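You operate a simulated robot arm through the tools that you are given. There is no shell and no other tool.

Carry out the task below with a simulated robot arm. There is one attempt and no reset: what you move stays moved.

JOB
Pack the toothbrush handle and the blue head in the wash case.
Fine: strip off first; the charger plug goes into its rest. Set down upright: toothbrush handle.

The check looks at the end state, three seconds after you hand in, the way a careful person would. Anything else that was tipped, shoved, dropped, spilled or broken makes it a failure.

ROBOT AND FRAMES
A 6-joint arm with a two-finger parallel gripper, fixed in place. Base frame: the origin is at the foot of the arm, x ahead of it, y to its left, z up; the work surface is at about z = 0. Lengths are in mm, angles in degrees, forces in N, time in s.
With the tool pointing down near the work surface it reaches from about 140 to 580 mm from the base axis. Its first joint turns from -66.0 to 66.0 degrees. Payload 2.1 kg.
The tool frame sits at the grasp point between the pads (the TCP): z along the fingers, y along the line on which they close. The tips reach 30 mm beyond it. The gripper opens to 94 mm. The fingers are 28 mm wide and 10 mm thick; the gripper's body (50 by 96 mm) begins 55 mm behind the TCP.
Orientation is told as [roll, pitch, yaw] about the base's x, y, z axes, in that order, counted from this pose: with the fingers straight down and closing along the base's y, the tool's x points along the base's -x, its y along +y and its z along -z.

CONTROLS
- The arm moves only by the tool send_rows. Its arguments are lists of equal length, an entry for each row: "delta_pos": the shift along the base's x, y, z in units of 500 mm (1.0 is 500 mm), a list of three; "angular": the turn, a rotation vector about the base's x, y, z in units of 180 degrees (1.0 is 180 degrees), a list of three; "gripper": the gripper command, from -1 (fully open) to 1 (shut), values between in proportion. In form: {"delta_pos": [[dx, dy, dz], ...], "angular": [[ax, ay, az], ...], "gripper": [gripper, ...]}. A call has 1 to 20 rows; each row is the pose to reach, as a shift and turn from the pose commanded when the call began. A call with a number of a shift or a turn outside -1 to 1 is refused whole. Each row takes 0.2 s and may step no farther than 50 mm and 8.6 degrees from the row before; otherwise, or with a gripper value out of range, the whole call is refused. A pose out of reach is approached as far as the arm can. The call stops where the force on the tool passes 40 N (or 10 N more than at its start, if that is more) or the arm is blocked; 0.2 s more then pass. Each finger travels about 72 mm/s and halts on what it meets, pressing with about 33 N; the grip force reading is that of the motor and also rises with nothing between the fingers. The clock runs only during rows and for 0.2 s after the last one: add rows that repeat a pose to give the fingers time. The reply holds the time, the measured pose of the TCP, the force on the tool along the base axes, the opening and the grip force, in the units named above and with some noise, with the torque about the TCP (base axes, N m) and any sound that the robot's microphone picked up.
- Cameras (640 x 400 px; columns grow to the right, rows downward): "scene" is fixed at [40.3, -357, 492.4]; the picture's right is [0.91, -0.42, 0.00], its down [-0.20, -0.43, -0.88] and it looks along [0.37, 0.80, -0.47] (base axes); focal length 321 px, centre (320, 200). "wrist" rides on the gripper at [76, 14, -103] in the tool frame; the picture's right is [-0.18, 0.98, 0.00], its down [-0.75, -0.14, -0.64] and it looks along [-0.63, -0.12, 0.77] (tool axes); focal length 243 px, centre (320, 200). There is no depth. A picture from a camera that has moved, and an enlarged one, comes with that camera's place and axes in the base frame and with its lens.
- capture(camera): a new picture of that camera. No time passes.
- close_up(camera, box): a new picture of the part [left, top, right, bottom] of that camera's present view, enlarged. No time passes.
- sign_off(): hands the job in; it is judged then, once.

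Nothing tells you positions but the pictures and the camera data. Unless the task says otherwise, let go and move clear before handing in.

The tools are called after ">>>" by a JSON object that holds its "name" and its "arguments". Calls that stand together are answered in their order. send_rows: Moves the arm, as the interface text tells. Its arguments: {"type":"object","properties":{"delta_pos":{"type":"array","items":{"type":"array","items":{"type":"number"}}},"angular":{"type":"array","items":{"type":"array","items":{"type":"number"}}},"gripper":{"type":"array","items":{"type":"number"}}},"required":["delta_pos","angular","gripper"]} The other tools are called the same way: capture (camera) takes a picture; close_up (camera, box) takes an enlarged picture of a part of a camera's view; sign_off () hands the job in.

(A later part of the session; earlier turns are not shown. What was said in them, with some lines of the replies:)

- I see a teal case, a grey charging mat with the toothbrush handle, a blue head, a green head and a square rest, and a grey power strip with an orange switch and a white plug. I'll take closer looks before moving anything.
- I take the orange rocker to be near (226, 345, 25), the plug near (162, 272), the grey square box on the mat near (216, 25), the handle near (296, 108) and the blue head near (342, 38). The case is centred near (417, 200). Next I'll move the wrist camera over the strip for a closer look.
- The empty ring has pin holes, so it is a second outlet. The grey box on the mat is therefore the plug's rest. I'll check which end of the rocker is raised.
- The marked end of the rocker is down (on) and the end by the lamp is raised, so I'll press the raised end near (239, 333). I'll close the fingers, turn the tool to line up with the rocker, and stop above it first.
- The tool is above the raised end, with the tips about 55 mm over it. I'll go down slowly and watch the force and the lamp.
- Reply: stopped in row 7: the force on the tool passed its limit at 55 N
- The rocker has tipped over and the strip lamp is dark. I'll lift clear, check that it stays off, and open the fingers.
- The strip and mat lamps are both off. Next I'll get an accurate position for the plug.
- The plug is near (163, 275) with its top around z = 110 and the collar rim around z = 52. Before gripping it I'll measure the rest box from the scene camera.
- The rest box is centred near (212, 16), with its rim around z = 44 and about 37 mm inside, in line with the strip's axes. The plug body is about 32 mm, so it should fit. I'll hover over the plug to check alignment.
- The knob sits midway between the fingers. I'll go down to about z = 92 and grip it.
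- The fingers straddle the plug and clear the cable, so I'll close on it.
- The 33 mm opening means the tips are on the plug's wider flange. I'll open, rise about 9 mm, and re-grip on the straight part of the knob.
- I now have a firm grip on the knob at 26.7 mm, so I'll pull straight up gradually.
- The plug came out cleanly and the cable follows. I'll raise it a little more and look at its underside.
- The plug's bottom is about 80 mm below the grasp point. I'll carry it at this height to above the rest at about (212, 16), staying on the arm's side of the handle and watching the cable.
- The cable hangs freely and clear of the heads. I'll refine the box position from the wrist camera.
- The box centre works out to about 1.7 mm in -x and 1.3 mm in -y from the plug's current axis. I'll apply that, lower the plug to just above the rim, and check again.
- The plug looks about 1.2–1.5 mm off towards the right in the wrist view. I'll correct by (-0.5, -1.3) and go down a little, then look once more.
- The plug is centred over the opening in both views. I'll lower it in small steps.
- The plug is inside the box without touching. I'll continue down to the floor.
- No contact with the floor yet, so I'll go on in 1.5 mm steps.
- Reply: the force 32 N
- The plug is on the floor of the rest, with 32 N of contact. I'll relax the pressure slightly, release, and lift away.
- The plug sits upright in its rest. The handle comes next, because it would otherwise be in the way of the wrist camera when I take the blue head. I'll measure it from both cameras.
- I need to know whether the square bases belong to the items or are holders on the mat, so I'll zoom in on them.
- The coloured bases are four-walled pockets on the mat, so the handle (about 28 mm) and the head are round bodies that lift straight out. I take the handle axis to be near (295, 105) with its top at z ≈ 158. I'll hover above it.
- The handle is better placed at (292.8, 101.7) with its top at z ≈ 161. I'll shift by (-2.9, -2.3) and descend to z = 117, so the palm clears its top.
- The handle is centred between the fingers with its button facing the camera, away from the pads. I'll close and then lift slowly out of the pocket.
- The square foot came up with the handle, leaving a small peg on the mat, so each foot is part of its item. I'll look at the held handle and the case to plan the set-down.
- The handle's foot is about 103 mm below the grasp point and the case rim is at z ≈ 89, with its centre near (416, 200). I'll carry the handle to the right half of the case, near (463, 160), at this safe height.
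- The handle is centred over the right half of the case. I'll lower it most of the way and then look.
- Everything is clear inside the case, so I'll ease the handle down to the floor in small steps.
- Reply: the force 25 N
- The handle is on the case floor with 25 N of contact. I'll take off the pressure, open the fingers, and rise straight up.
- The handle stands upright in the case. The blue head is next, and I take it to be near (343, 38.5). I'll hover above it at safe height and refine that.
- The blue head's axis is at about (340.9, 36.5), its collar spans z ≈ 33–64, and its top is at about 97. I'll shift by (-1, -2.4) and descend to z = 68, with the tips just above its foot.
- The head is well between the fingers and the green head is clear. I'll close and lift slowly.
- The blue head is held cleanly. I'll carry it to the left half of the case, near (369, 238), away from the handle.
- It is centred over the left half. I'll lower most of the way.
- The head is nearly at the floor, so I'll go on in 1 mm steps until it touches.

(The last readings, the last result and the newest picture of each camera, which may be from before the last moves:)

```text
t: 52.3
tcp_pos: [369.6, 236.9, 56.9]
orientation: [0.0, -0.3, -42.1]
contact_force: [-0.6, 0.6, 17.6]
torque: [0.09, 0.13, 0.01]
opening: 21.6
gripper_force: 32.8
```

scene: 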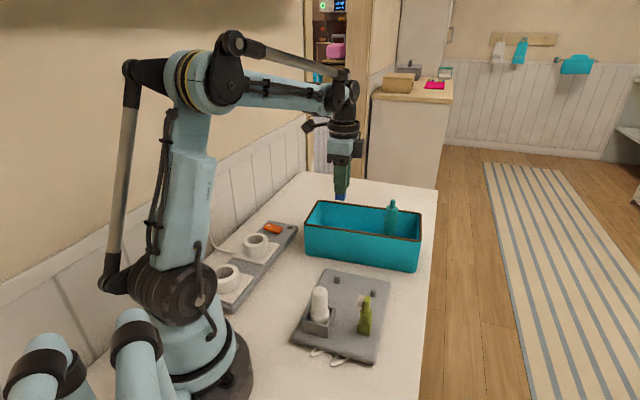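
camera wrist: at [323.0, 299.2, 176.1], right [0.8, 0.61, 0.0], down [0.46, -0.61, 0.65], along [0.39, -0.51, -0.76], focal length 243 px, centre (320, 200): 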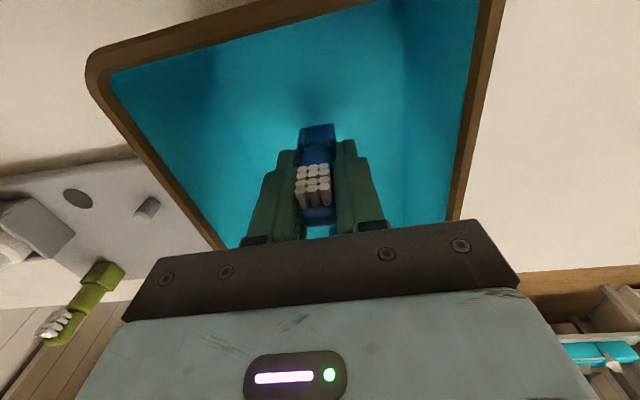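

The blue head is on the floor with 18 N of contact. I'll ease off, open the fingers, and rise straight up.

>>> {"name": "send_rows", "arguments": {"delta_pos": [[0, 0, 0.001], [0, 0, 0.001], [0, 0, 0.001], [0, 0, 0.001], [0, 0, 0.001], [0, 0, 0.02], [0, 0, 0.06], [0, 0, 0.11], [0, 0, 0.17], [0, 0, 0.23], [0, 0, 0.29], [0, 0, 0.29]], "angular": [[0, 0, 0], [0, 0, 0], [0, 0, 0], [0, 0, 0], [0, 0, 0], [0, 0, 0], [0, 0, 0], [0, 0, 0], [0, 0, 0], [0, 0, 0], [0, 0, 0], [0, 0, 0]], "gripper": [1, 0.4, 0.2, 0.0, 0.0, 0.0, 0.0, 0.0, 0.0, 0.0, 0.0, 0.0]}}

>>> {"name": "capture", "arguments": {"camera": "wrist"}}

>>> {"name": "capture", "arguments": {"camera": "scene"}}

```text
t: 54.9
tcp_pos: [369.5, 236.6, 201.4]
orientation: [-0.1, -0.2, -42.0]
contact_force: [-0.1, 0.3, 0.4]
torque: [0.02, 0.0, 0.03]
opening: 47.2
gripper_force: 0.1
```

```text
taken
camera wrist: at [322.7, 298.3, 303.9], right [0.8, 0.61, 0.0], down [0.46, -0.61, 0.65], along [0.39, -0.51, -0.76], focal length 243 px, centre (320, 200)
```

wrist: 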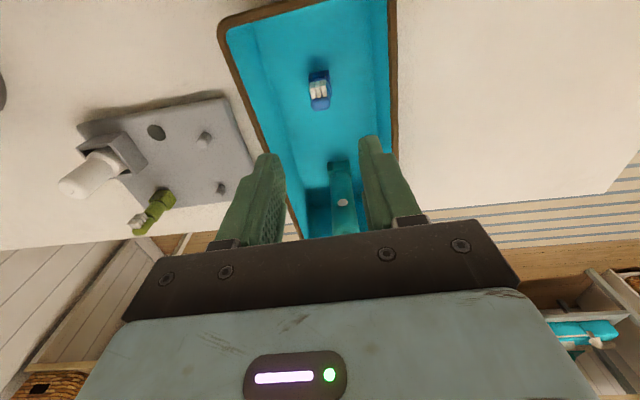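

```text
taken
```

scene: 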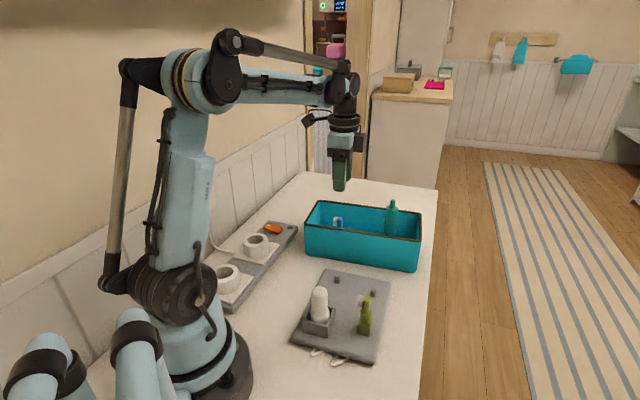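

Both items are standing in the case. I'll move the arm up and away and then inspect everything.

>>> {"name": "send_rows", "arguments": {"delta_pos": [[0, 0, 0.06], [0, 0, 0.13], [-0.03, -0.02, 0.2], [-0.09, -0.05, 0.25], [-0.15, -0.08, 0.25], [-0.22, -0.12, 0.25], [-0.28, -0.16, 0.25], [-0.28, -0.16, 0.25]], "angular": [[0, 0, 0], [0, 0, 0], [0, 0, 0], [0, 0, 0], [0, 0, 0], [0, 0, 0], [0, 0, 0], [0, 0, 0]], "gripper": [0, 0, 0, 0, 0, 0, 0, 0]}}

>>> {"name": "capture", "arguments": {"camera": "wrist"}}

>>> {"name": "close_up", "arguments": {"camera": "scene", "box": [280, 180, 440, 370]}}

>>> {"name": "close_up", "arguments": {"camera": "scene", "box": [200, 200, 350, 370]}}

```text
t: 56.7
tcp_pos: [229.9, 156.8, 326.0]
orientation: [-0.1, -0.3, -42.2]
contact_force: [0.1, 0.0, -0.8]
torque: [0.02, 0.01, -0.02]
opening: 46.8
gripper_force: 0.0
```

```text
taken
camera wrist: at [183.2, 219.1, 428.4], right [0.8, 0.61, 0.0], down [0.46, -0.61, 0.65], along [0.39, -0.51, -0.76], focal length 243 px, centre (320, 200)
```

wrist: 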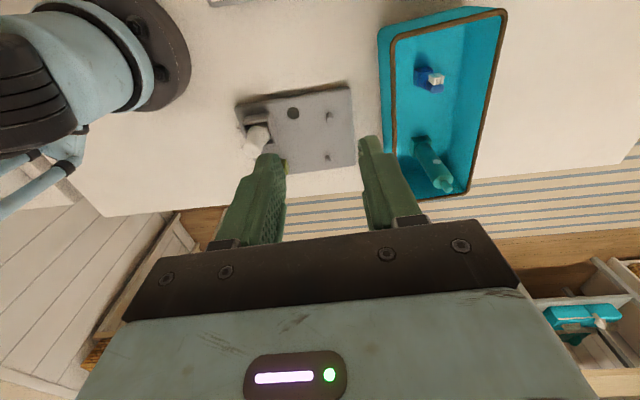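

```text
2.11 times, centred on (360, 275) of scene
camera zoom: at [40.3, -357.0, 492.4], right [0.91, -0.42, 0.0], down [-0.2, -0.43, -0.88], along [0.37, 0.8, -0.47], focal length 676 px, centre (236, 42)
```

zoom: 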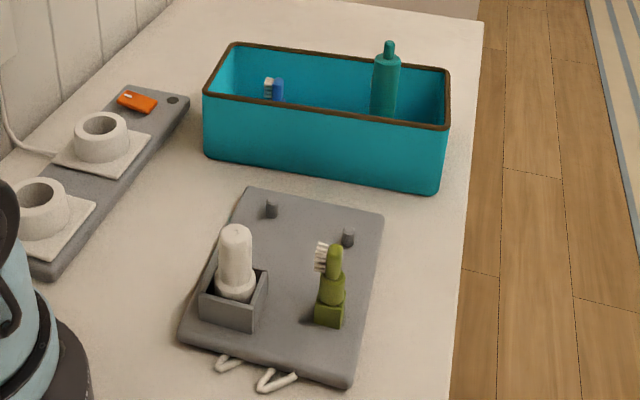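

```text
2.35 times, centred on (275, 285) of scene
camera zoom: at [40.3, -357.0, 492.4], right [0.91, -0.42, 0.0], down [-0.2, -0.43, -0.88], along [0.37, 0.8, -0.47], focal length 756 px, centre (426, 0)
```

zoom: 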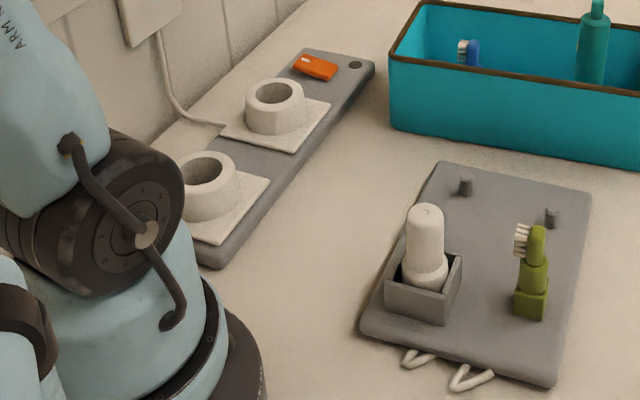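

The strip is off with both lamps dark, and the plug sits upright in its rest. The handle and the blue head stand in the case, the green head and case haven't moved, and the arm is clear with its gripper empty. I'm handing in.

>>> {"name": "sign_off", "arguments": {}}

```text
The job is handed in.
```

The toothbrush handle and the blue head are both standing upright in the wash case, and I've handed the job in. I haven't seen the result of the check.

- **Strip:** I switched it off first by pressing the raised end of the orange rocker. The strip lamp and the mat lamp both went dark.
- **Charger plug:** I took the grey box on the charging mat to be its rest, because the other ring on the strip has pin holes and looks like a second outlet. The plug came straight out and stands upright in the box. Its slack cable pokes out from under the mat's front edge.
- **Handle:** It stands in the right half of the case. I lowered it until it touched the floor before letting go.
- **Blue head:** It stands in the left half, away from the handle.

In the last pictures the green head and the case were where they started, and nothing had been tipped or dropped. The gripper was empty and clear of everything when I handed in.
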